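You operate a simulated robot arm through the tools that you are given. There is no shell and no other tool.

You are at the controls of a simulated two-armed robot. One attempt, no reset.

TASK
Band the purple and teal notes in white, shut them in the note box, switch the banding machine off.
Fine: at counter 24; one band each.

The check looks at the end state, three seconds after you hand in, the way a careful person would. Anything else that was tipped, shoved, dropped, spilled or broken makes it a failure.

THE ROBOT
Two 6-joint arms with two-finger parallel grippers on one trunk that stands fixed in place. Base frame: the origin is at the foot of the trunk, x ahead of it, y to its left, z up; the work surface is at about z = 0.785. Readings come in m, rad, newtons and seconds.
The left shoulder is at [0.08, 0.216, 1.61], the right one opposite. With the tool pointing down near the work surface each hand reaches from about 0.1 to 0.62 m from the base axis, measured 20 degrees to its own side. Payload 3.43 kg a hand.
Tool frame (each hand has its own): the origin (TCP) lies between the finger pads and is the grasp point; the fingertips stand 0.03 m ahead of it; z points along the fingers, y is the line along which they close. The gripper opens to 0.094 m. The fingers are 0.028 m wide and 0.01 m thick; the gripper's body (0.05 by 0.096 m) begins 0.055 m behind the TCP.
Orientation is that of the tool frame in the base frame, as [roll, pitch, yaw] about the fixed x, y, z axes, in that order (R = Rz(yaw) Ry(pitch) Rx(roll)). With the fingers straight down and closing along the base's y, the tool's x points along the base's -x, its y along +y and its z along -z.

THE INTERFACE
- The arms move only by the tool play_rows. It takes "left_steps", "right_steps" or both (then of equal length, played together; a hand with none holds still); each is a list of rows, each a list of 7 numbers: the turn, a rotation vector about the tool's x, y, z in rad, then the shift along the tool's x, y, z in m, then the closure, from 0 (fully open) to 1 (shut). In form: [[wx, wy, wz, dx, dy, dz, gripper], ...]. A call has 1 to 20 rows; each row is the pose to reach, as a shift and turn from the pose commanded when the call began, along the tool's axes at that moment. Each row takes 0.2 s and may step no farther than 0.05 m and 0.15 rad from the row before; otherwise, or with a gripper value out of range, the whole call is refused. Where a pose cannot be reached the arm comes as near as it can. A force on the tool above 60 N (or 10 N above the force at the start of the call, whichever is more), or a blocked arm, ends the call early, and 0.2 s more pass. Each finger travels about 0.072 m/s and halts on what it meets, pressing with about 32 N; the grip force reading is that of the motor and also rises with nothing between the fingers. The clock runs only during rows and for 0.2 s after the last one: add rows that repeat a pose to give the fingers time. The reply holds the time, the measured pose of the TCP, the force on the tool along the base axes, the opening and the grip force, in the units named above and with some noise, with the torque about the TCP (base axes, N m) and any sound that the robot's microphone picked up.
- Cameras (640 x 400 px; columns grow to the right, rows downward): "scene" is now at [0.1009, 0.0065, 1.7589]; the picture's right is [0.09, -1.00, 0.00], its down [-0.84, -0.07, -0.54] and it looks along [0.53, 0.05, -0.84] (base axes); focal length 334 px, centre (320, 200). "left" rides on the left gripper at [0.076, -0.014, -0.103] in its tool frame; the picture's right is [0.18, 0.98, 0.00], its down [-0.75, 0.14, -0.64] and it looks along [-0.63, 0.12, 0.77] (tool axes); focal length 243 px, centre (320, 200). "right" rides on the right gripper at [0.076, 0.014, -0.103] in its tool frame; the picture's right is [-0.18, 0.98, 0.00], its down [-0.75, -0.14, -0.64] and it looks along [-0.63, -0.12, 0.77] (tool axes); focal length 243 px, centre (320, 200). There is no depth. A picture from a camera that has moved, and an enlarged one, comes with that camera's place and axes in the base frame and with its lens.
- get_image(camera): a new picture of that camera. It takes no simulated time.
- move_column(by): slides the trunk up (or, below 0, down) by that many m; the arms and the scene camera ride with it, the base frame stays. It gives what a move gives, with no picture.
- aim_head(pan, tilt): turns the head with the scene camera to pan (to the left, within 1.501 rad either way) and tilt (down, from -0.506 to 1.204), counted from straight ahead of the robot. It gives what a move gives.
- close_up(camera, box): a new picture of the part [left, top, right, bottom] of that camera's present view, enlarged. It takes no simulated time.
- job_done(): hands the job in; it is judged then, once.

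Places have to be worked out from the pictures, the camera data and where the tool is seen. Open the grippers and draw the arms clear of the work before you hand the job in, unless the task says otherwise.

The tools are called after "Call:" as a command line: name --argument value ..., lists and objects as JSON in quotes. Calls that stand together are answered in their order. play_rows: Moves the arms, as the interface text tells. Its arguments: {"type":"object","properties":{"left_steps":{"type":"array","items":{"type":"array","items":{"type":"number"}}},"right_steps":{"type":"array","items":{"type":"array","items":{"type":"number"}}}},"required":[]} The other tools are called the same way: move_column (by) slides the trunk up or down; aim_head (pan, tilt) turns the head that bears the scene camera; get_image (camera) takes a picture; close_up (camera, box) takes an enlarged picture of a part of a camera's view; job_done () hands the job in.

At the start:

```text
time_s: 0.0
left_tcp_pos: [0.5118, 0.3559, 1.073]
left_ee_rot: [3.14, -0.001, 3.142]
left_contact_force: [0.1, -0.5, 1.0]
left_torque: [0.01, 0.01, 0.01]
left_gripper_width: 0.0942
left_grasp_force: 0.1
right_tcp_pos: [0.592, -0.133, 1.0724]
right_ee_rot: [-3.141, 0.0, -3.141]
right_contact_force: [-0.4, 0.0, 0.1]
right_torque: [0.02, 0.03, 0.0]
right_gripper_width: 0.0939
right_grasp_force: 0.0
trunk travel left (down, up): [-0.84, 0.0]
head pan, tilt: [0.086, 1.005]
```

scene: 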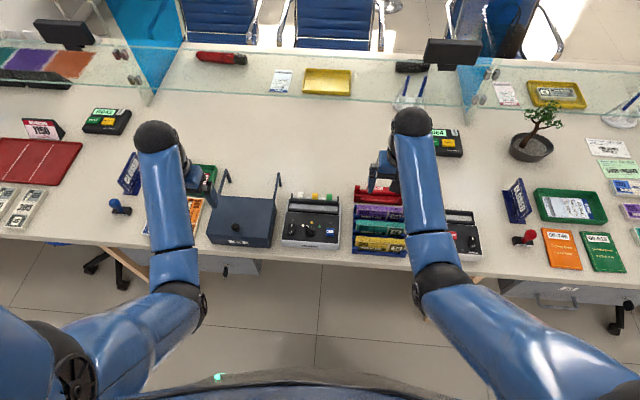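
right: 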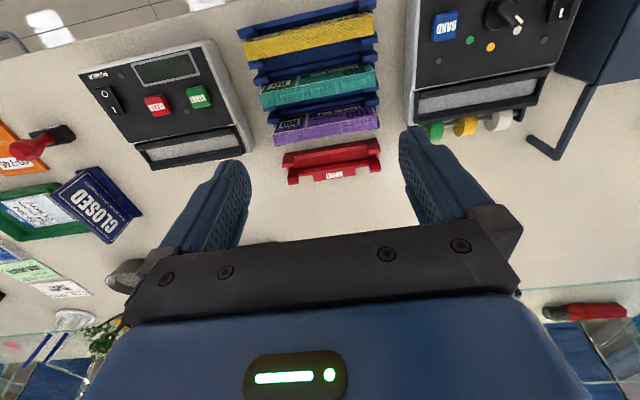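
left: 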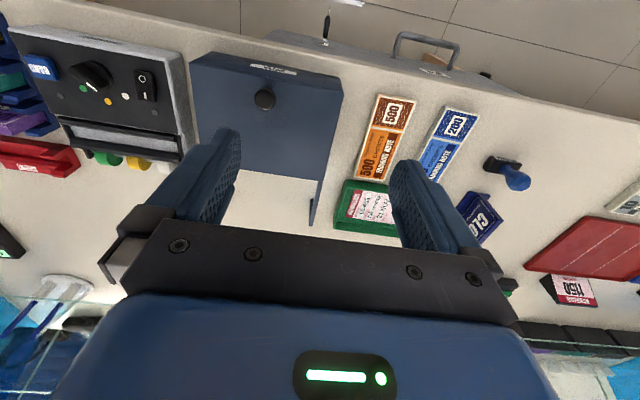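

I'll begin by examining the scene closely: the banding machine, note rack, box and counter.

Call:
close_up --camera "scene" --box '[200, 160, 360, 260]'

Call:
close_up --camera "scene" --box '[340, 160, 500, 260]'

Call:
close_up --camera "right" --box '[60, 0, 380, 200]'

Call:
close_up --camera "right" --box '[320, 0, 640, 200]'

Call:
close_up --camera "left" --box '[0, 0, 320, 200]'

```text
4.00 times, centred on (280, 210) of scene
camera zoom: at [0.1009, 0.0065, 1.7589], right [0.09, -1.0, 0.0], down [-0.84, -0.07, -0.54], along [0.53, 0.05, -0.84], focal length 1337 px, centre (480, 160)
```

zoom: 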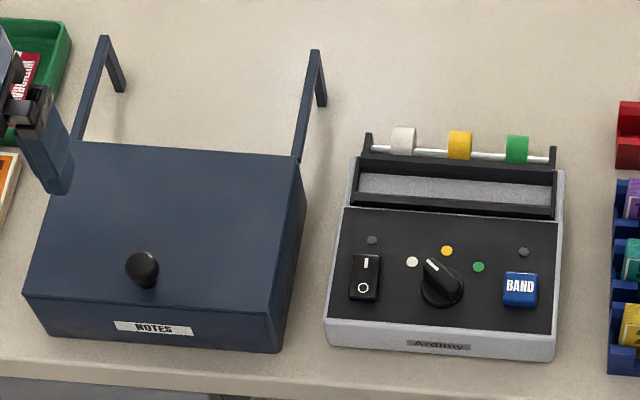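

```text
4.00 times, centred on (420, 210) of scene
camera zoom: at [0.1009, 0.0065, 1.7589], right [0.09, -1.0, 0.0], down [-0.84, -0.07, -0.54], along [0.53, 0.05, -0.84], focal length 1337 px, centre (-80, 160)
```

zoom: 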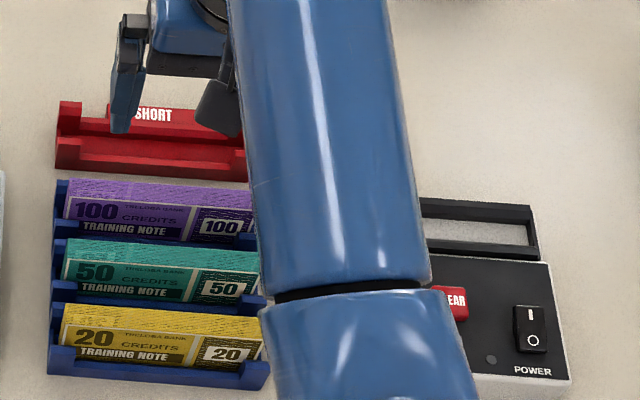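

```text
2.00 times, centred on (220, 100) of right
camera zoom: at [0.5136, -0.1186, 1.175], right [0.18, 0.98, 0.0], down [0.75, -0.14, 0.64], along [0.63, -0.12, -0.77], focal length 485 px, centre (520, 400)
```

zoom: 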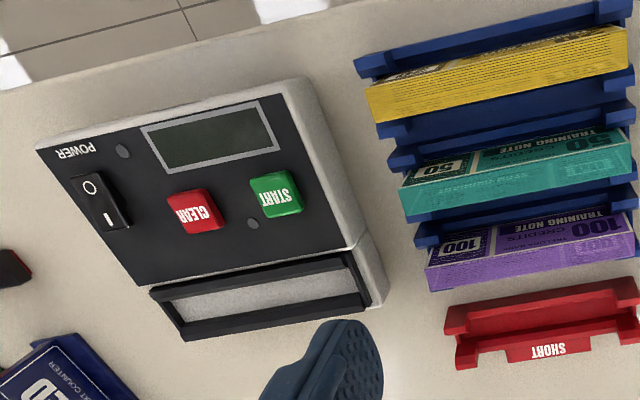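

```text
2.00 times, centred on (480, 100) of right
camera zoom: at [0.5136, -0.1186, 1.175], right [0.18, 0.98, 0.0], down [0.75, -0.14, 0.64], along [0.63, -0.12, -0.77], focal length 485 px, centre (0, 400)
```

zoom: 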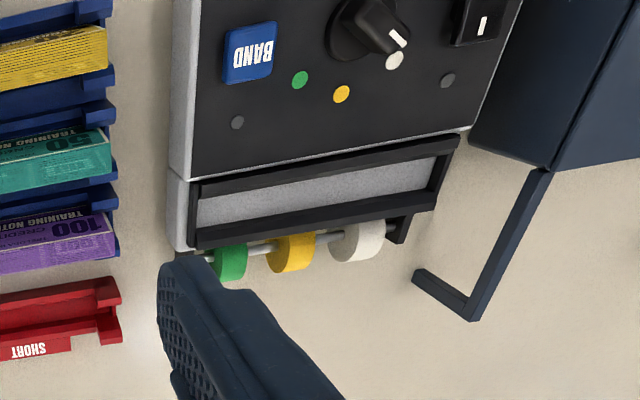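

```text
2.00 times, centred on (160, 100) of left
camera zoom: at [0.4384, 0.3423, 1.1736], right [-0.18, 0.98, 0.0], down [0.75, 0.14, 0.64], along [0.63, 0.12, -0.77], focal length 485 px, centre (640, 400)
```

zoom: 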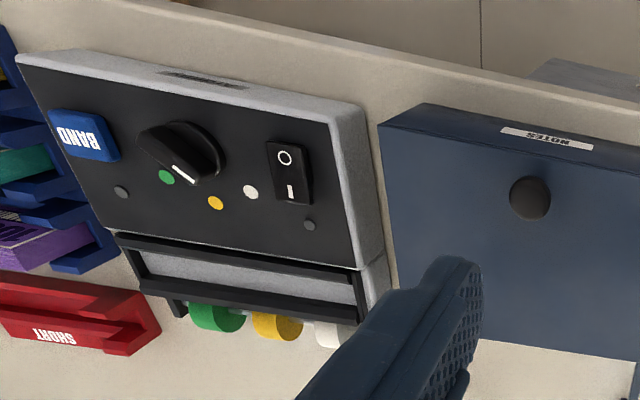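

The counter (right), banding machine (middle), note rack and NOTES box are found; I need better views of switches, dial and packs. I'll draw both hands back a bit so the wrist cameras look straight at them.

Call:
play_rows --right_steps '[[0, 0, 0, 0.034, -0.006, 0, 0], [0, 0, 0, 0.068, -0.012, 0, 0], [0, 0, 0, 0.102, -0.018, 0, 0], [0, 0, 0, 0.136, -0.024, 0, 0], [0, 0, 0, 0.17, -0.03, 0, 0]]' --left_steps '[[0, 0, 0, 0.02, -0.04, 0, 0], [0, 0, 0, 0.04, -0.08, 0, 0], [0, 0, 0, 0.06, -0.12, 0, 0], [0, 0, 0, 0.08, -0.16, 0, 0], [0, 0, 0, 0.1, -0.2, 0, 0]]'

```text
time_s: 1.2
left_tcp_pos: [0.4124, 0.1523, 1.0436]
left_ee_rot: [3.141, 0.005, -3.14]
left_contact_force: [-0.1, -0.7, -0.3]
left_torque: [-0.02, -0.01, -0.02]
left_gripper_width: 0.094
left_grasp_force: 0.0
left hand out of reach, approached as far as the arm can: row 1, 2, 3, 4, 5
right_tcp_pos: [0.4225, -0.1655, 1.0447]
right_ee_rot: [3.14, 0.004, -3.14]
right_contact_force: [0.2, 0.3, 0.7]
right_torque: [0.04, -0.01, 0.02]
right_gripper_width: 0.0938
right_grasp_force: 0.0
right hand out of reach, approached as far as the arm can: row 3, 4, 5
trunk travel left (down, up): [-0.84, 0.0]
head pan, tilt: [0.086, 1.005]
```

Both hands are back; the arms reached their inner limit slightly. Now take the pictures from here.

Call:
get_image --camera "left"

Call:
get_image --camera "right"

Call:
get_image --camera "scene"

```text
taken
camera left: at [0.3377, 0.1391, 1.146], right [-0.19, 0.98, 0.0], down [0.75, 0.14, 0.65], along [0.63, 0.12, -0.76], focal length 243 px, centre (320, 200)
```

left: 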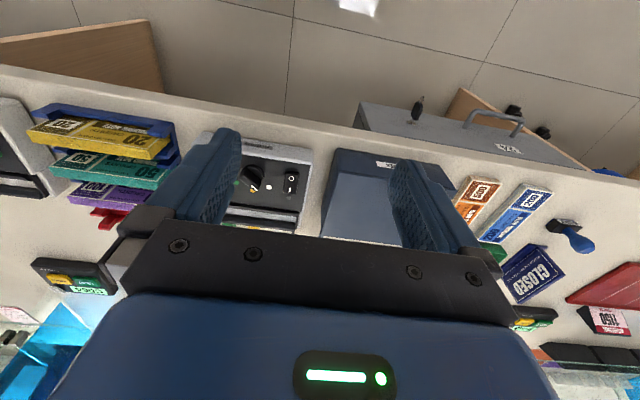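

```text
taken
camera right: at [0.3437, -0.1511, 1.1479], right [0.18, 0.98, 0.0], down [0.75, -0.14, 0.65], along [0.64, -0.12, -0.76], focal length 243 px, centre (320, 200)
```

right: 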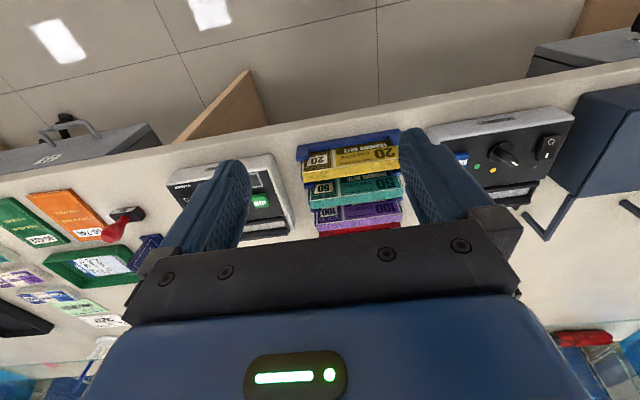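

```text
taken
camera scene: at [0.0967, 0.0043, 1.7592], right [0.09, -1.0, 0.0], down [-0.84, -0.07, -0.54], along [0.54, 0.05, -0.84], focal length 334 px, centre (320, 200)
```

scene: 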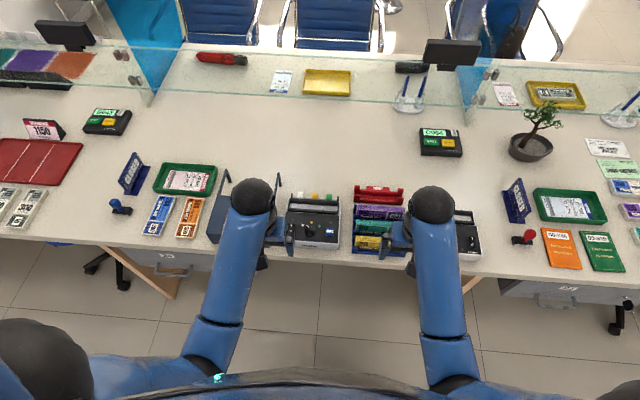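

The views are clearer now; I'll enlarge the relevant parts.

Call:
close_up --camera "right" --box '[280, 110, 440, 240]'

Call:
close_up --camera "right" --box '[420, 90, 600, 220]'

Call:
close_up --camera "scene" --box '[270, 180, 350, 260]'

Call:
close_up --camera "scene" --box '[340, 170, 500, 270]'

Call:
close_up --camera "left" --box '[200, 120, 340, 240]'

```text
3.08 times, centred on (360, 175) of right
camera zoom: at [0.3437, -0.1511, 1.1479], right [0.18, 0.98, 0.0], down [0.75, -0.14, 0.65], along [0.64, -0.12, -0.76], focal length 746 px, centre (197, 277)
```

zoom: 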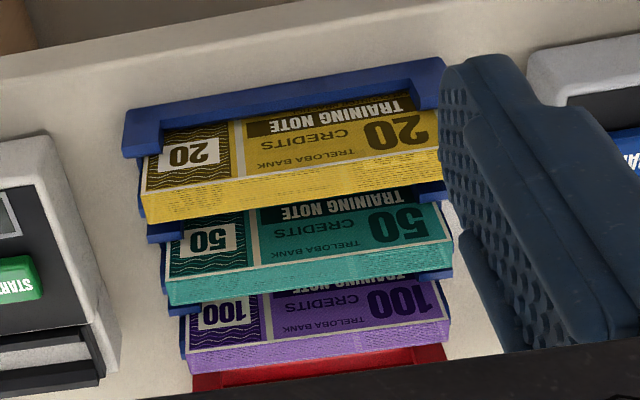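

```text
3.08 times, centred on (510, 155) of right
camera zoom: at [0.3437, -0.1511, 1.1479], right [0.18, 0.98, 0.0], down [0.75, -0.14, 0.65], along [0.64, -0.12, -0.76], focal length 746 px, centre (-265, 338)
```

zoom: 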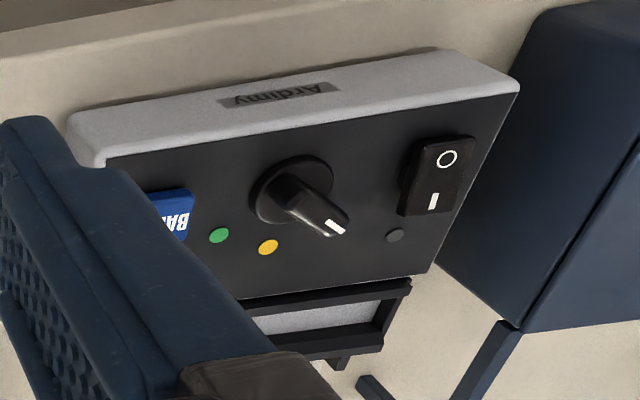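

```text
5.00 times, centred on (310, 220) of scene
camera zoom: at [0.0967, 0.0043, 1.7592], right [0.09, -1.0, 0.0], down [-0.84, -0.07, -0.54], along [0.54, 0.05, -0.84], focal length 1672 px, centre (370, 100)
```

zoom: 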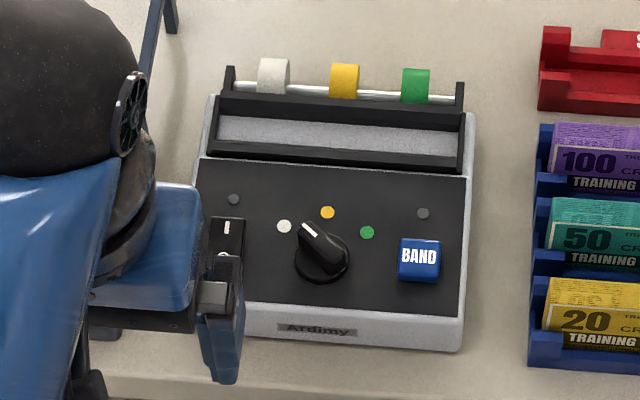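

```text
4.00 times, centred on (420, 220) of scene
camera zoom: at [0.0967, 0.0043, 1.7592], right [0.09, -1.0, 0.0], down [-0.84, -0.07, -0.54], along [0.54, 0.05, -0.84], focal length 1337 px, centre (-80, 120)
```

zoom: 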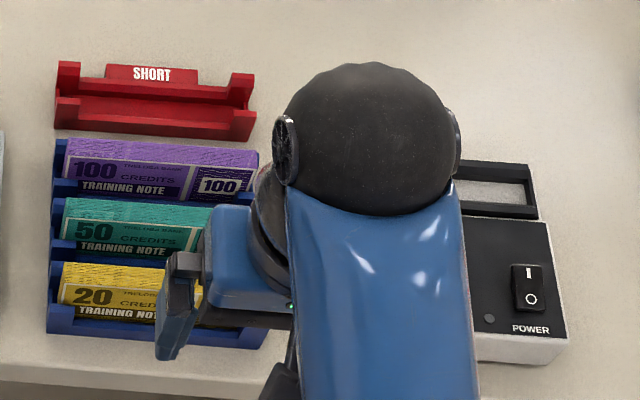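

```text
3.33 times, centred on (270, 180) of left
camera zoom: at [0.3377, 0.1391, 1.146], right [-0.19, 0.98, 0.0], down [0.75, 0.14, 0.65], along [0.63, 0.12, -0.76], focal length 809 px, centre (487, 267)
```

zoom: 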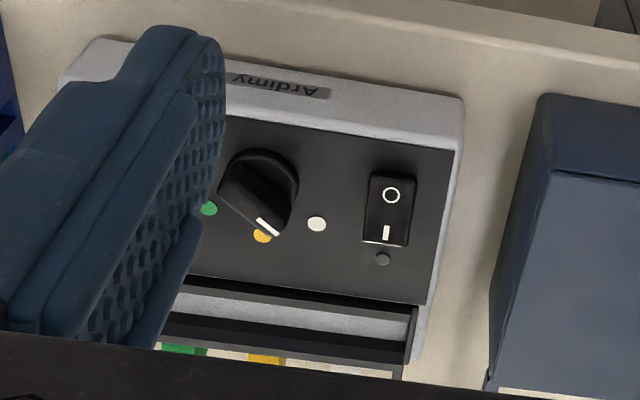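

The packs stand leaning back in the rack; the dial mark seems near white, switches and lamps look off. I'll turn both hands a quarter turn so fingers close along x and the wrist cameras look sideways at the rack and at the banding machine.

Call:
play_rows --right_steps '[[0, 0, -0.143, -0.017, -0.015, 0, 0], [0, 0, -0.286, -0.034, -0.03, 0, 0], [0, 0, -0.428, -0.051, -0.045, 0, 0], [0, 0, -0.571, -0.068, -0.06, 0, 0], [0, 0, -0.714, -0.085, -0.075, 0, 0], [0, 0, -0.857, -0.102, -0.09, 0, 0], [0, 0, -1.0, -0.119, -0.105, 0, 0], [0, 0, -1.142, -0.136, -0.12, 0, 0], [0, 0, -1.285, -0.153, -0.135, 0, 0], [0, 0, -1.428, -0.17, -0.15, 0, 0], [0, 0, -1.5708, -0.18, -0.165, 0, 0]]' --left_steps '[[0, 0, 0.143, -0.017, 0.015, 0, 0], [0, 0, 0.286, -0.034, 0.03, 0, 0], [0, 0, 0.428, -0.051, 0.045, 0, 0], [0, 0, 0.571, -0.068, 0.06, 0, 0], [0, 0, 0.714, -0.085, 0.075, 0, 0], [0, 0, 0.857, -0.102, 0.09, 0, 0], [0, 0, 1.0, -0.119, 0.105, 0, 0], [0, 0, 1.142, -0.136, 0.12, 0, 0], [0, 0, 1.285, -0.153, 0.135, 0, 0], [0, 0, 1.428, -0.17, 0.15, 0, 0], [0, 0, 1.5708, -0.18, 0.165, 0, 0]]'

```text
time_s: 3.6
left_tcp_pos: [0.5967, 0.3219, 1.0429]
left_ee_rot: [-3.141, 0.001, 1.569]
left_contact_force: [-0.5, 0.4, 0.8]
left_torque: [0.0, -0.03, 0.01]
left_gripper_width: 0.0941
left_grasp_force: 0.1
right_tcp_pos: [0.606, -0.3278, 1.0435]
right_ee_rot: [3.141, 0.0, -1.568]
right_contact_force: [1.3, 0.5, -0.3]
right_torque: [0.01, 0.02, -0.04]
right_gripper_width: 0.094
right_grasp_force: 0.1
trunk travel left (down, up): [-0.84, 0.0]
head pan, tilt: [0.086, 1.005]
```

Turned as planned. Now the side pictures.

Call:
get_image --camera "right"

Call:
get_image --camera "left"

Call:
get_image --camera "scene"

```text
taken
camera right: at [0.5897, -0.404, 1.1464], right [-0.98, 0.18, 0.0], down [0.14, 0.75, 0.64], along [0.12, 0.63, -0.77], focal length 243 px, centre (320, 200)
```

right: 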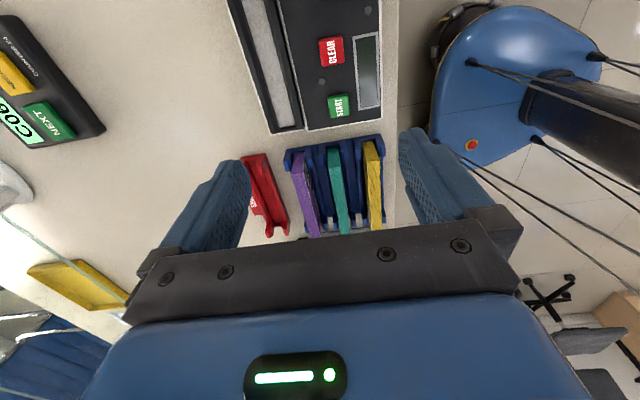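

```text
taken
camera left: at [0.5842, 0.3975, 1.145], right [0.98, 0.18, 0.0], down [0.14, -0.75, 0.64], along [0.12, -0.63, -0.77], focal length 243 px, centre (320, 200)
```

left: 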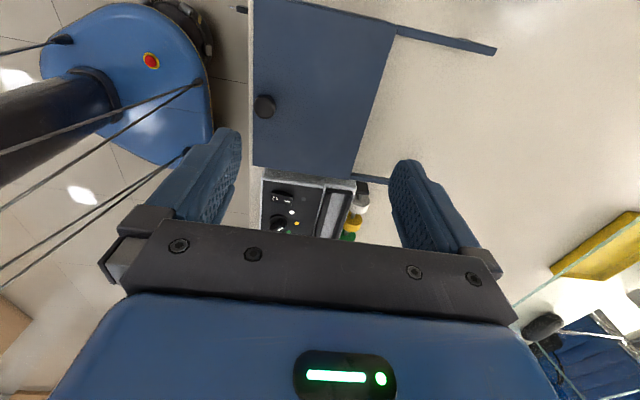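

```text
taken
camera scene: at [0.1023, 0.0065, 1.7588], right [0.09, -1.0, 0.0], down [-0.84, -0.07, -0.54], along [0.53, 0.05, -0.84], focal length 334 px, centre (320, 200)
```

scene: 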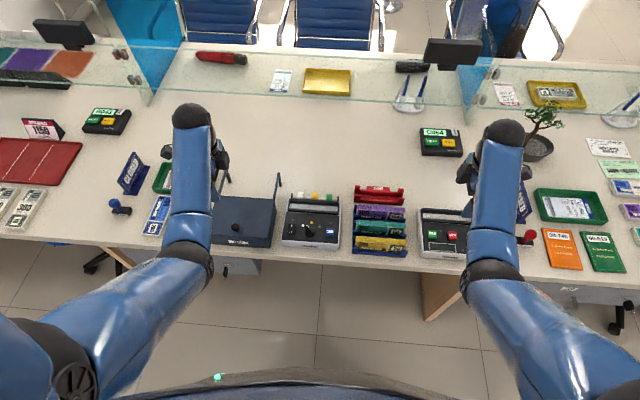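

The scene camera now sees all the devices unobstructed; enlarging them.

Call:
close_up --camera "scene" --box '[275, 180, 347, 255]'

Call:
close_up --camera "scene" --box '[345, 175, 415, 260]'

Call:
close_up --camera "scene" --box '[405, 195, 475, 265]'

Call:
close_up --camera "scene" --box '[200, 160, 290, 260]'

Call:
close_up --camera "right" --box '[220, 100, 420, 240]'

Call:
close_up --camera "left" --box '[230, 150, 400, 245]'

Call:
close_up --camera "right" --box '[220, 0, 420, 140]'

```text
5.33 times, centred on (311, 218) of scene
camera zoom: at [0.1023, 0.0065, 1.7588], right [0.09, -1.0, 0.0], down [-0.84, -0.07, -0.54], along [0.53, 0.05, -0.84], focal length 1783 px, centre (368, 107)
```

zoom: 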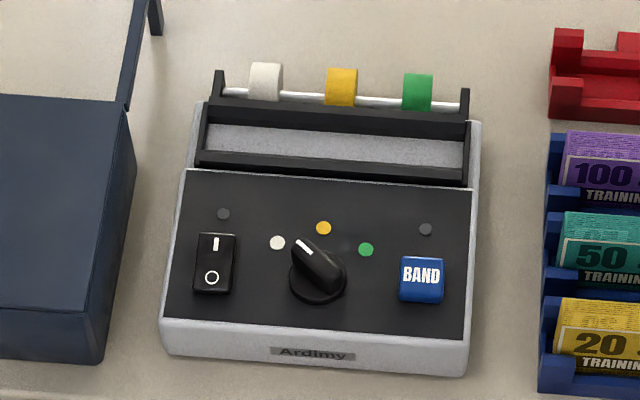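

```text
4.71 times, centred on (380, 218) of scene
camera zoom: at [0.1023, 0.0065, 1.7588], right [0.09, -1.0, 0.0], down [-0.84, -0.07, -0.54], along [0.53, 0.05, -0.84], focal length 1573 px, centre (38, 118)
```

zoom: 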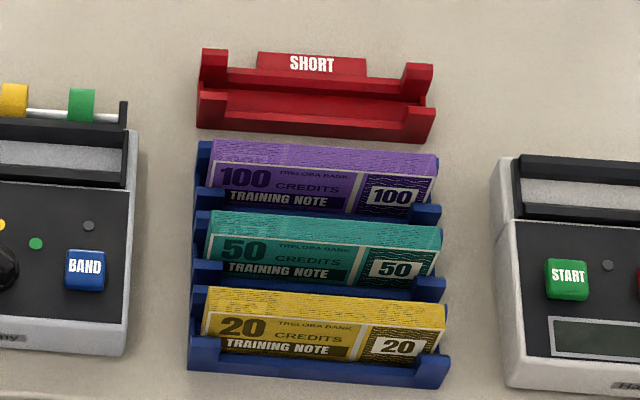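

```text
5.71 times, centred on (440, 230) of scene
camera zoom: at [0.1023, 0.0065, 1.7588], right [0.09, -1.0, 0.0], down [-0.84, -0.07, -0.54], along [0.53, 0.05, -0.84], focal length 1911 px, centre (-366, 29)
```

zoom: 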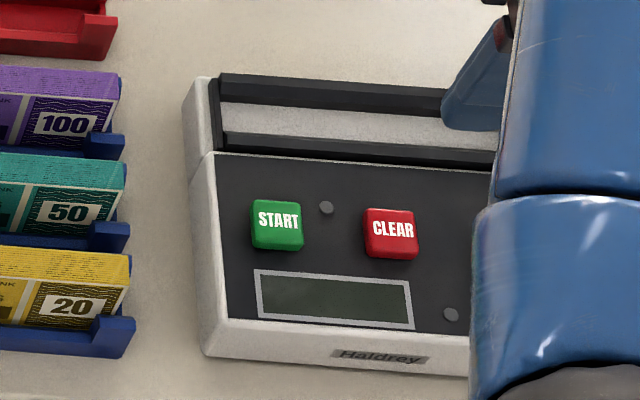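

```text
4.00 times, centred on (245, 210) of scene
camera zoom: at [0.1023, 0.0065, 1.7588], right [0.09, -1.0, 0.0], down [-0.84, -0.07, -0.54], along [0.53, 0.05, -0.84], focal length 1337 px, centre (620, 160)
```

zoom: 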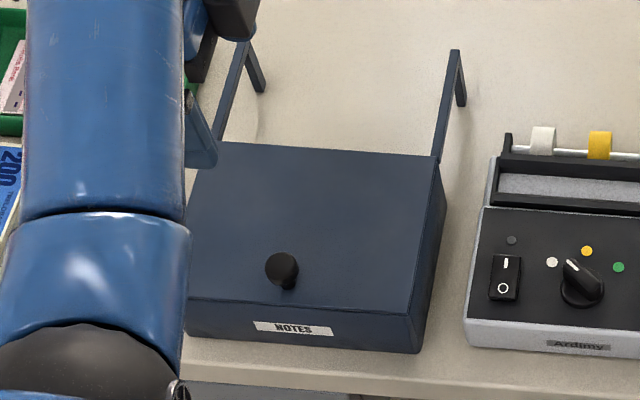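

```text
2.86 times, centred on (320, 170) of right
camera zoom: at [0.5897, -0.404, 1.1464], right [-0.98, 0.18, 0.0], down [0.14, 0.75, 0.64], along [0.12, 0.63, -0.77], focal length 693 px, centre (320, 286)
```

zoom: 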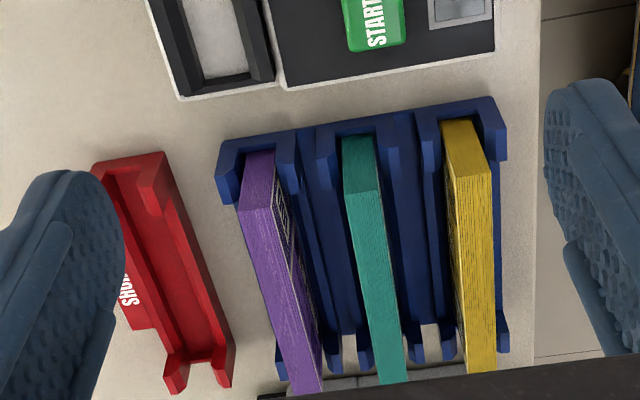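

```text
3.76 times, centred on (315, 198) of left
camera zoom: at [0.5842, 0.3975, 1.145], right [0.98, 0.18, 0.0], down [0.14, -0.75, 0.64], along [0.12, -0.63, -0.77], focal length 913 px, centre (339, 209)
```

zoom: 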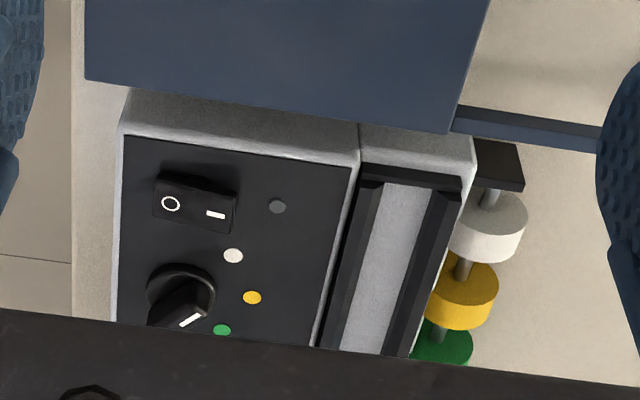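

```text
2.86 times, centred on (320, 70) of right
camera zoom: at [0.5897, -0.404, 1.1464], right [-0.98, 0.18, 0.0], down [0.14, 0.75, 0.64], along [0.12, 0.63, -0.77], focal length 693 px, centre (320, 571)
```

zoom: 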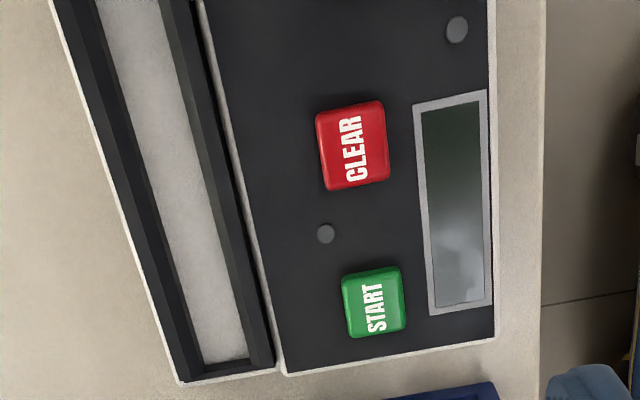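

Working out places: rocker of the bander ≈ (0.570, 0.136, 0.839), BAND ≈ (0.575, 0.017), bander slot centre ≈ (0.663, 0.075), counter START ≈ (0.59, -0.297), packs stand upright around y ≈ -0.14. To get the reach I raise the hands and then lower the trunk.

Call:
play_rows --right_steps '[[0, 0, 0, 0, 0, -0.04, 0], [0, 0, 0, 0, 0, -0.08, 0], [0, 0, 0, 0, 0, -0.12, 0], [0, 0, 0, 0, 0, -0.16, 0]]' --left_steps '[[0, 0, 0, 0, 0, -0.04, 0], [0, 0, 0, 0, 0, -0.08, 0], [0, 0, 0, 0, 0, -0.12, 0], [0, 0, 0, 0, 0, -0.16, 0]]'

Call:
move_column --by -0.16

```text
time_s: 4.6
left_tcp_pos: [0.6407, 0.3275, 1.1557]
left_ee_rot: [-3.141, 0.002, 1.572]
left_contact_force: [-0.1, -0.2, -0.7]
left_torque: [0.0, 0.0, 0.0]
left_gripper_width: 0.0941
left_grasp_force: 0.0
left hand out of reach, approached as far as the arm can: row 2, 3, 4
right_tcp_pos: [0.6455, -0.3385, 1.163]
right_ee_rot: [3.141, -0.001, -1.572]
right_contact_force: [-0.3, -0.7, 0.0]
right_torque: [-0.01, -0.02, -0.01]
right_gripper_width: 0.0941
right_grasp_force: 0.1
right hand out of reach, approached as far as the arm can: row 3, 4
trunk travel left (down, up): [-0.84, 0.0]
head pan, tilt: [0.086, 1.005]
```

```text
time_s: 6.4
left_tcp_pos: [0.6376, 0.3287, 0.9962]
left_ee_rot: [3.141, 0.002, 1.57]
left_contact_force: [-0.8, -0.3, 0.2]
left_torque: [-0.03, 0.01, -0.01]
left_gripper_width: 0.0942
left_grasp_force: 0.0
right_tcp_pos: [0.6449, -0.3373, 1.0044]
right_ee_rot: [-3.14, 0.003, -1.571]
right_contact_force: [0.0, 0.3, 0.0]
right_torque: [-0.01, -0.01, 0.01]
right_gripper_width: 0.0938
right_grasp_force: 0.1
trunk travel left (down, up): [-0.68, 0.16]
head pan, tilt: [0.086, 1.005]
```

Trunk is down by 0.16 m; hands at z≈1.0. New pictures for exact measurement from the lowered scene camera.

Call:
get_image --camera "scene"

Call:
close_up --camera "scene" --box '[340, 170, 500, 270]'

Call:
get_image --camera "right"

Call:
get_image --camera "left"

```text
taken
camera scene: at [0.101, 0.0065, 1.5989], right [0.09, -1.0, 0.0], down [-0.84, -0.07, -0.54], along [0.53, 0.05, -0.84], focal length 334 px, centre (320, 200)
```

scene: 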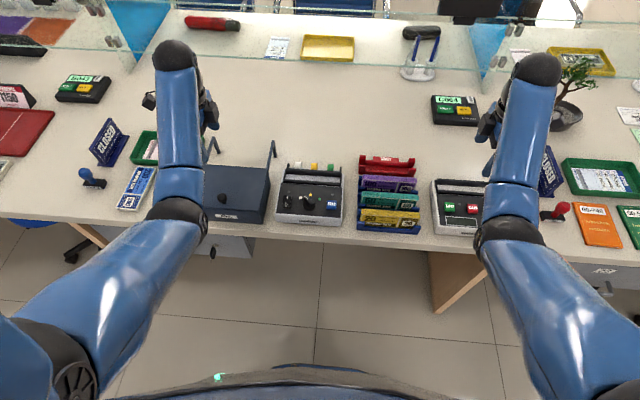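

```text
4.00 times, centred on (420, 220) of scene
camera zoom: at [0.101, 0.0065, 1.5989], right [0.09, -1.0, 0.0], down [-0.84, -0.07, -0.54], along [0.53, 0.05, -0.84], focal length 1337 px, centre (-80, 120)
```

zoom: 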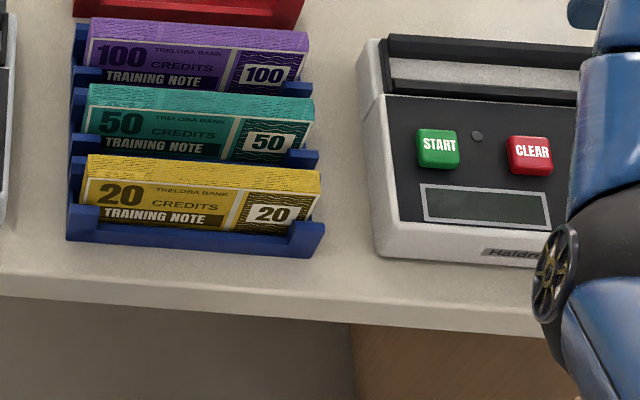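

```text
taken
camera right: at [0.6283, -0.4136, 1.1078], right [-0.98, 0.18, 0.0], down [0.14, 0.75, 0.64], along [0.12, 0.63, -0.77], focal length 243 px, centre (320, 200)
```

right: 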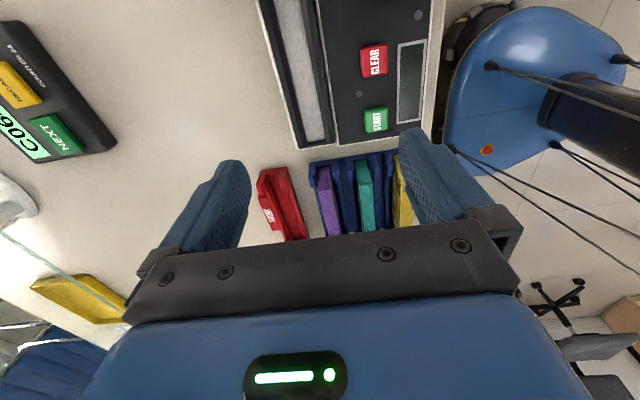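

```text
taken
camera left: at [0.6259, 0.4055, 1.0982], right [0.98, 0.18, 0.0], down [0.14, -0.75, 0.64], along [0.12, -0.63, -0.77], focal length 243 px, centre (320, 200)
```

left: 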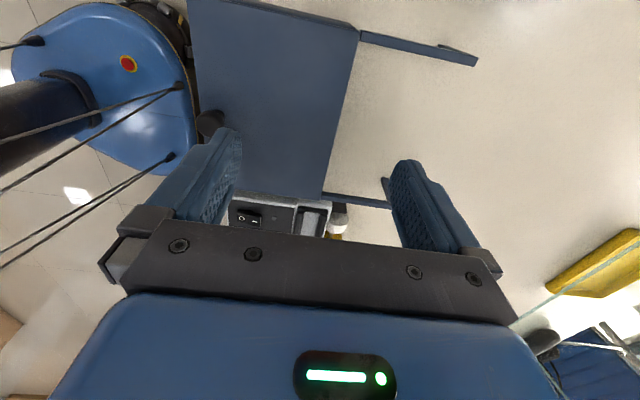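

Now a close-up of the right wrist view, to measure the counter relative to the tool.

Call:
close_up --camera "right" --box '[240, 0, 440, 125]'

Call:
close_up --camera "right" --box '[240, 115, 440, 240]'

Call:
close_up --camera "left" --box '[180, 115, 380, 240]'

Call:
close_up --camera "scene" --box '[200, 150, 360, 250]'

```text
3.20 times, centred on (340, 62) of right
camera zoom: at [0.6283, -0.4136, 1.1078], right [-0.98, 0.18, 0.0], down [0.14, 0.75, 0.64], along [0.12, 0.63, -0.77], focal length 776 px, centre (256, 640)
```

zoom: 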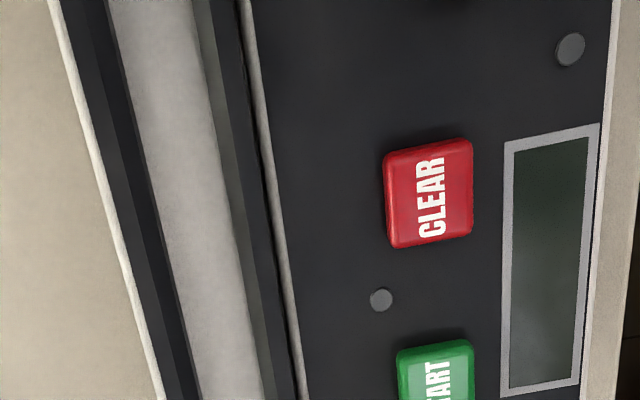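

```text
3.20 times, centred on (340, 178) of right
camera zoom: at [0.6283, -0.4136, 1.1078], right [-0.98, 0.18, 0.0], down [0.14, 0.75, 0.64], along [0.12, 0.63, -0.77], focal length 776 px, centre (256, 272)
```

zoom: 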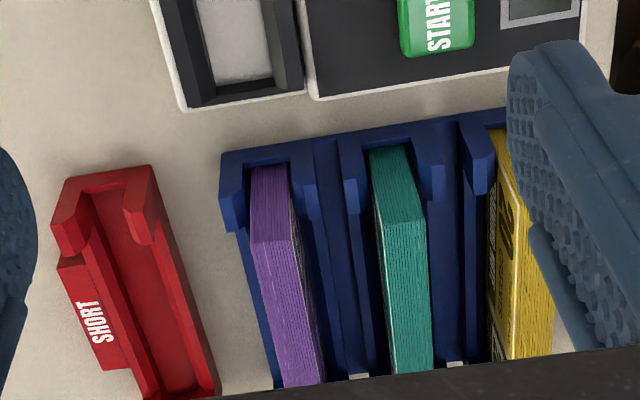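

```text
3.20 times, centred on (280, 178) of left
camera zoom: at [0.6259, 0.4055, 1.0982], right [0.98, 0.18, 0.0], down [0.14, -0.75, 0.64], along [0.12, -0.63, -0.77], focal length 776 px, centre (448, 272)
```

zoom: 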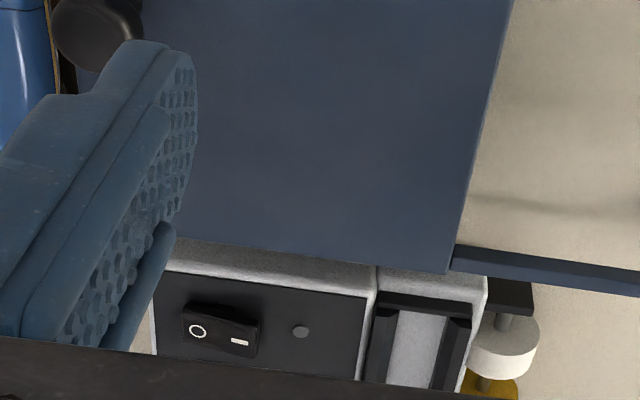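

```text
4.00 times, centred on (280, 200) of scene
camera zoom: at [0.101, 0.0065, 1.5989], right [0.09, -1.0, 0.0], down [-0.84, -0.07, -0.54], along [0.53, 0.05, -0.84], focal length 1337 px, centre (480, 200)
```

zoom: 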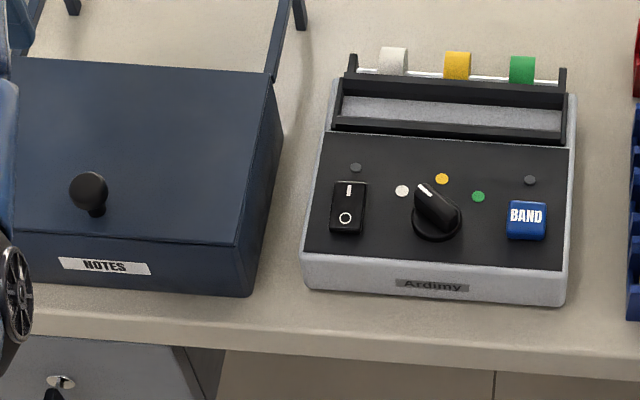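

The I end of the counter's power rocker should be at about (0.584, -0.415). I'll close the right fingers and move above it to check with the wrist camera.

Call:
play_rows --right_steps '[[0, 0, 0, 0.02, 0.015, 0.015, 0.5], [0, 0, 0, 0.04, 0.03, 0.035, 1], [0, 0, 0, 0.06, 0.045, 0.055, 1], [0, 0, 0, 0.077, 0.061, 0.07, 1], [0, 0, 0, 0.077, 0.061, 0.07, 1]]'

Call:
get_image --camera "right"

Call:
get_image --camera "scene"

```text
time_s: 7.6
left_tcp_pos: [0.6372, 0.3281, 0.9958]
left_ee_rot: [-3.141, 0.002, 1.571]
left_contact_force: [0.2, 0.7, 0.3]
left_torque: [0.04, -0.01, 0.02]
left_gripper_width: 0.0939
left_grasp_force: 0.1
right_tcp_pos: [0.5836, -0.4147, 0.9343]
right_ee_rot: [3.141, 0.0, -1.571]
right_contact_force: [0.8, 0.5, -0.1]
right_torque: [-0.02, 0.02, -0.03]
right_gripper_width: 0.0
right_grasp_force: 32.3
trunk travel left (down, up): [-0.68, 0.16]
head pan, tilt: [0.086, 1.005]
```

```text
taken
camera right: at [0.5673, -0.4911, 1.0375], right [-0.98, 0.18, 0.0], down [0.14, 0.75, 0.64], along [0.12, 0.63, -0.77], focal length 243 px, centre (320, 200)
```

right: 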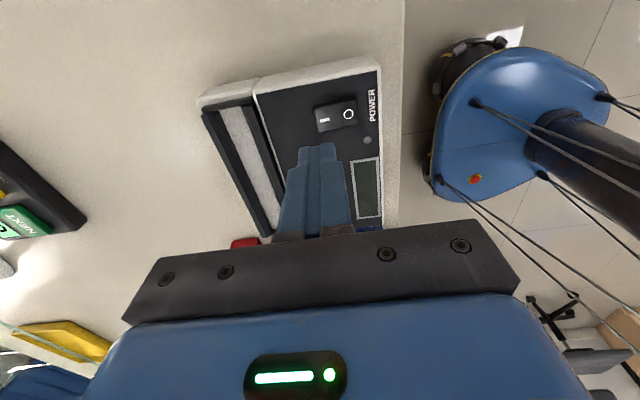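

```text
taken
camera scene: at [0.101, 0.0066, 1.5989], right [0.09, -1.0, 0.0], down [-0.84, -0.07, -0.54], along [0.53, 0.05, -0.84], focal length 334 px, centre (320, 200)
```

scene: 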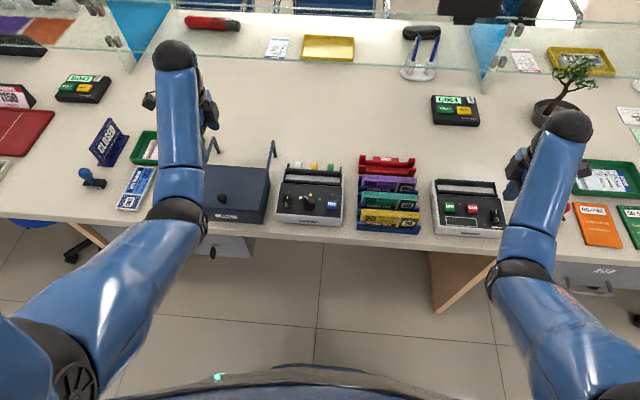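

Call:
close_up --camera "right" --box '[260, 70, 420, 170]'

Call:
close_up --camera "scene" --box '[420, 170, 520, 240]'

```text
4.00 times, centred on (340, 120) of right
camera zoom: at [0.5673, -0.4911, 1.0375], right [-0.98, 0.18, 0.0], down [0.14, 0.75, 0.64], along [0.12, 0.63, -0.77], focal length 970 px, centre (240, 520)
```

zoom: 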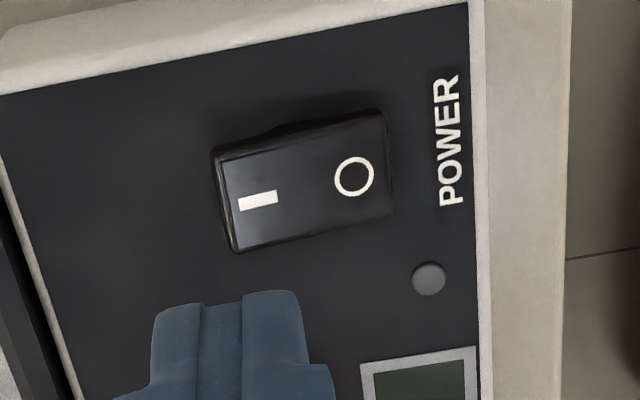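

```text
5.71 times, centred on (470, 205) of scene
camera zoom: at [0.101, 0.0066, 1.5989], right [0.09, -1.0, 0.0], down [-0.84, -0.07, -0.54], along [0.53, 0.05, -0.84], focal length 1911 px, centre (-537, 171)
```

zoom: 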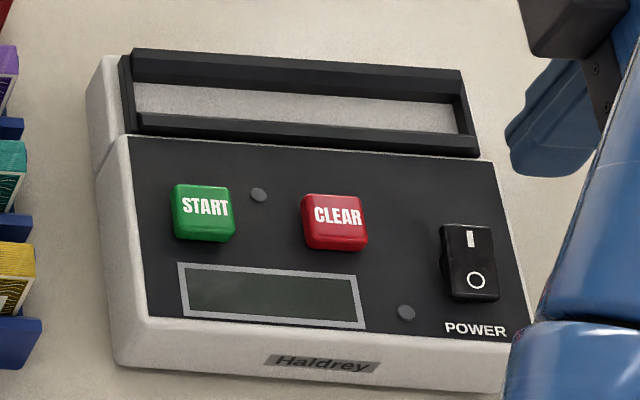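

The closed fingertips sit over the I half of the rocker (O half is down, so the counter is off). I lower onto it in small steps.

Call:
play_rows --right_steps '[[0, 0, 0, 0, 0, 0.03, 1], [0, 0, 0, 0, 0, 0.045, 1], [0, 0, 0, 0, 0, 0.052, 1], [0, 0, 0, 0, 0, 0.056, 1], [0, 0, 0, 0, 0, 0.06, 1], [0, 0, 0, 0, 0, 0.063, 1]]'

```text
time_s: 9.0
left_tcp_pos: [0.6387, 0.3296, 0.9964]
left_ee_rot: [-3.142, -0.001, 1.57]
left_contact_force: [0.2, 0.3, -0.3]
left_torque: [0.03, -0.01, 0.02]
left_gripper_width: 0.0939
left_grasp_force: 0.0
right_tcp_pos: [0.583, -0.414, 0.8712]
right_ee_rot: [3.142, 0.0, -1.57]
right_contact_force: [0.6, 0.7, 0.5]
right_torque: [0.0, 0.02, -0.02]
right_gripper_width: 0.0001
right_grasp_force: 31.8
trunk travel left (down, up): [-0.68, 0.16]
head pan, tilt: [0.086, 1.005]
```

No contact yet at tip z≈0.841; I check the view and continue down in 2 mm steps.

Call:
close_up --camera "right" --box '[260, 90, 420, 190]'

Call:
play_rows --right_steps '[[0, 0, 0, 0, 0, 0.002, 1], [0, 0, 0, 0, 0, 0.004, 1], [0, 0, 0, 0, 0, 0.006, 1]]'

```text
4.00 times, centred on (340, 140) of right
camera zoom: at [0.567, -0.4903, 0.9744], right [-0.98, 0.18, 0.0], down [0.14, 0.75, 0.64], along [0.12, 0.63, -0.77], focal length 970 px, centre (240, 440)
```

zoom: 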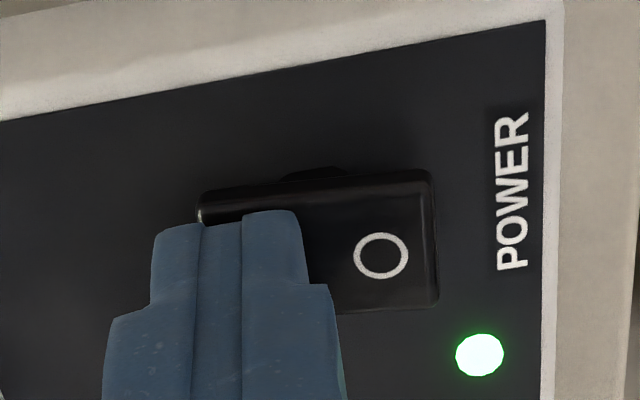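

```text
time_s: 9.8
left_tcp_pos: [0.6359, 0.3301, 0.9984]
left_ee_rot: [3.136, 0.004, 1.572]
left_contact_force: [0.4, 0.0, -0.1]
left_torque: [0.0, 0.02, 0.04]
left_gripper_width: 0.094
left_grasp_force: 0.1
right_tcp_pos: [0.5818, -0.4146, 0.8722]
right_ee_rot: [-3.133, -0.005, -1.571]
right_contact_force: [0.9, -2.3, 27.9]
right_torque: [0.01, 0.24, 0.0]
right_gripper_width: 0.0
right_grasp_force: 31.6
trunk travel left (down, up): [-0.68, 0.16]
head pan, tilt: [0.086, 1.005]
```

The POWER lamp is lit green, so the counter is on. I lift off and look at the display.

Call:
play_rows --right_steps '[[0, 0, 0, 0, 0, -0.03, 1], [0, 0, 0, 0, 0, -0.07, 1]]'

Call:
close_up --camera "scene" --box '[420, 170, 520, 240]'

Call:
close_up --camera "right" --box '[190, 50, 410, 200]'

```text
time_s: 10.4
left_tcp_pos: [0.6372, 0.3303, 0.9958]
left_ee_rot: [3.14, -0.002, 1.573]
left_contact_force: [-0.3, 1.3, 0.1]
left_torque: [0.01, -0.03, 0.02]
left_gripper_width: 0.0939
left_grasp_force: 0.0
right_tcp_pos: [0.5831, -0.4144, 0.9372]
right_ee_rot: [-3.141, 0.0, -1.569]
right_contact_force: [-0.1, 0.0, -0.2]
right_torque: [-0.02, -0.04, -0.01]
right_gripper_width: 0.0003
right_grasp_force: 32.6
trunk travel left (down, up): [-0.68, 0.16]
head pan, tilt: [0.086, 1.005]
```

```text
5.71 times, centred on (470, 205) of scene
camera zoom: at [0.0989, 0.0079, 1.5989], right [0.09, -1.0, 0.0], down [-0.84, -0.07, -0.54], along [0.54, 0.05, -0.84], focal length 1911 px, centre (-537, 171)
```

zoom: 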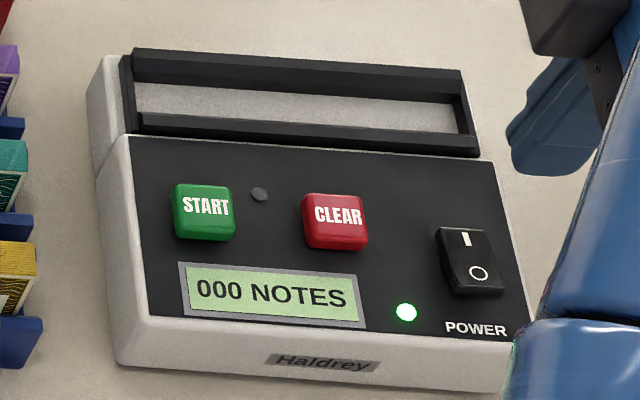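

```text
2.67 times, centred on (300, 125) of right
camera zoom: at [0.5664, -0.4904, 1.0394], right [-0.98, 0.18, 0.0], down [0.14, 0.75, 0.64], along [0.12, 0.63, -0.77], focal length 647 px, centre (373, 400)
```

zoom: 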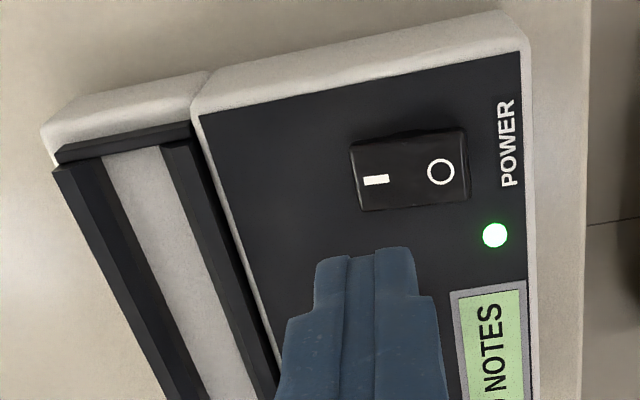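

Display reads "000 NOTES" – counter is on. Next I move the right hand above the purple pack (about x 0.66, y -0.14) with the fingers half open, to check alignment.

Call:
play_rows --right_steps '[[0, 0, 0, -0.04, -0.011, -0.01, 0.9], [0, 0, 0, -0.08, -0.022, -0.02, 0.7], [0, 0, 0, -0.12, -0.034, -0.03, 0.5], [0, 0, 0, -0.16, -0.045, -0.03, 0.45], [0, 0, 0, -0.2, -0.056, -0.03, 0.45], [0, 0, 0, -0.24, -0.068, -0.03, 0.45], [0, 0, 0, -0.2744, -0.079, -0.03, 0.45], [0, 0, 0, -0.2744, -0.079, -0.03, 0.45]]'

Call:
get_image --camera "right"

Call:
get_image --camera "scene"

```text
time_s: 12.2
left_tcp_pos: [0.6377, 0.3285, 0.9962]
left_ee_rot: [3.141, -0.001, 1.57]
left_contact_force: [-0.4, -0.4, 0.2]
left_torque: [-0.03, -0.04, 0.01]
left_gripper_width: 0.0939
left_grasp_force: 0.0
right_tcp_pos: [0.6641, -0.138, 0.9661]
right_ee_rot: [-3.141, -0.001, -1.571]
right_contact_force: [-0.5, -0.2, 0.4]
right_torque: [-0.03, 0.0, -0.03]
right_gripper_width: 0.0516
right_grasp_force: 0.2
trunk travel left (down, up): [-0.68, 0.16]
head pan, tilt: [0.086, 1.005]
```

```text
taken
camera right: at [0.6479, -0.2145, 1.0692], right [-0.98, 0.18, 0.0], down [0.14, 0.75, 0.64], along [0.12, 0.63, -0.77], focal length 243 px, centre (320, 200)
```

right: 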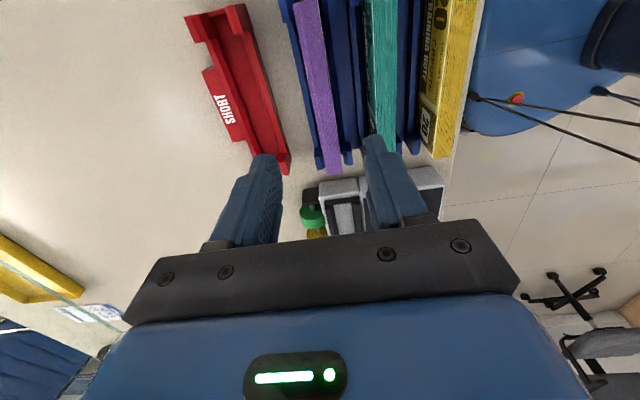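

```text
taken
camera scene: at [0.1009, 0.0061, 1.5989], right [0.09, -1.0, 0.0], down [-0.84, -0.07, -0.54], along [0.53, 0.05, -0.84], focal length 334 px, centre (320, 200)
```

scene: 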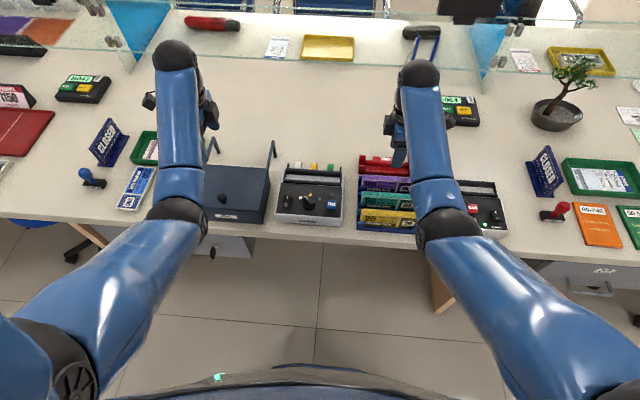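

Call:
close_up --camera "right" --box '[220, 60, 440, 200]'

Call:
close_up --camera "right" --box '[220, 0, 440, 140]'

```text
2.86 times, centred on (330, 130) of right
camera zoom: at [0.6479, -0.2145, 1.0692], right [-0.98, 0.18, 0.0], down [0.14, 0.75, 0.64], along [0.12, 0.63, -0.77], focal length 693 px, centre (291, 400)
```

zoom: 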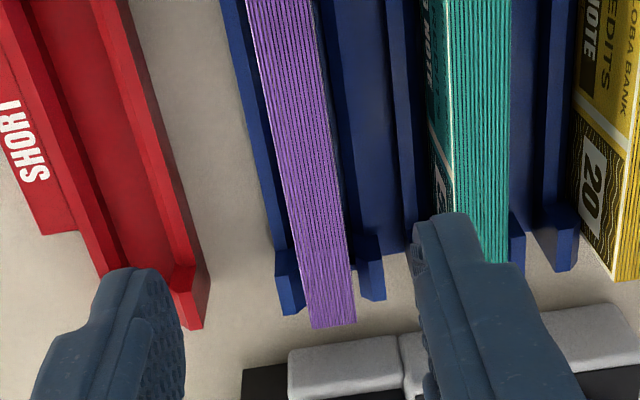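

```text
2.86 times, centred on (330, 70) of right
camera zoom: at [0.6479, -0.2145, 1.0692], right [-0.98, 0.18, 0.0], down [0.14, 0.75, 0.64], along [0.12, 0.63, -0.77], focal length 693 px, centre (291, 571)
```

zoom: 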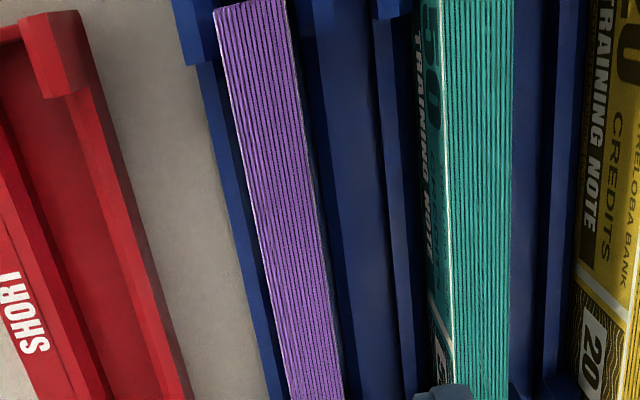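

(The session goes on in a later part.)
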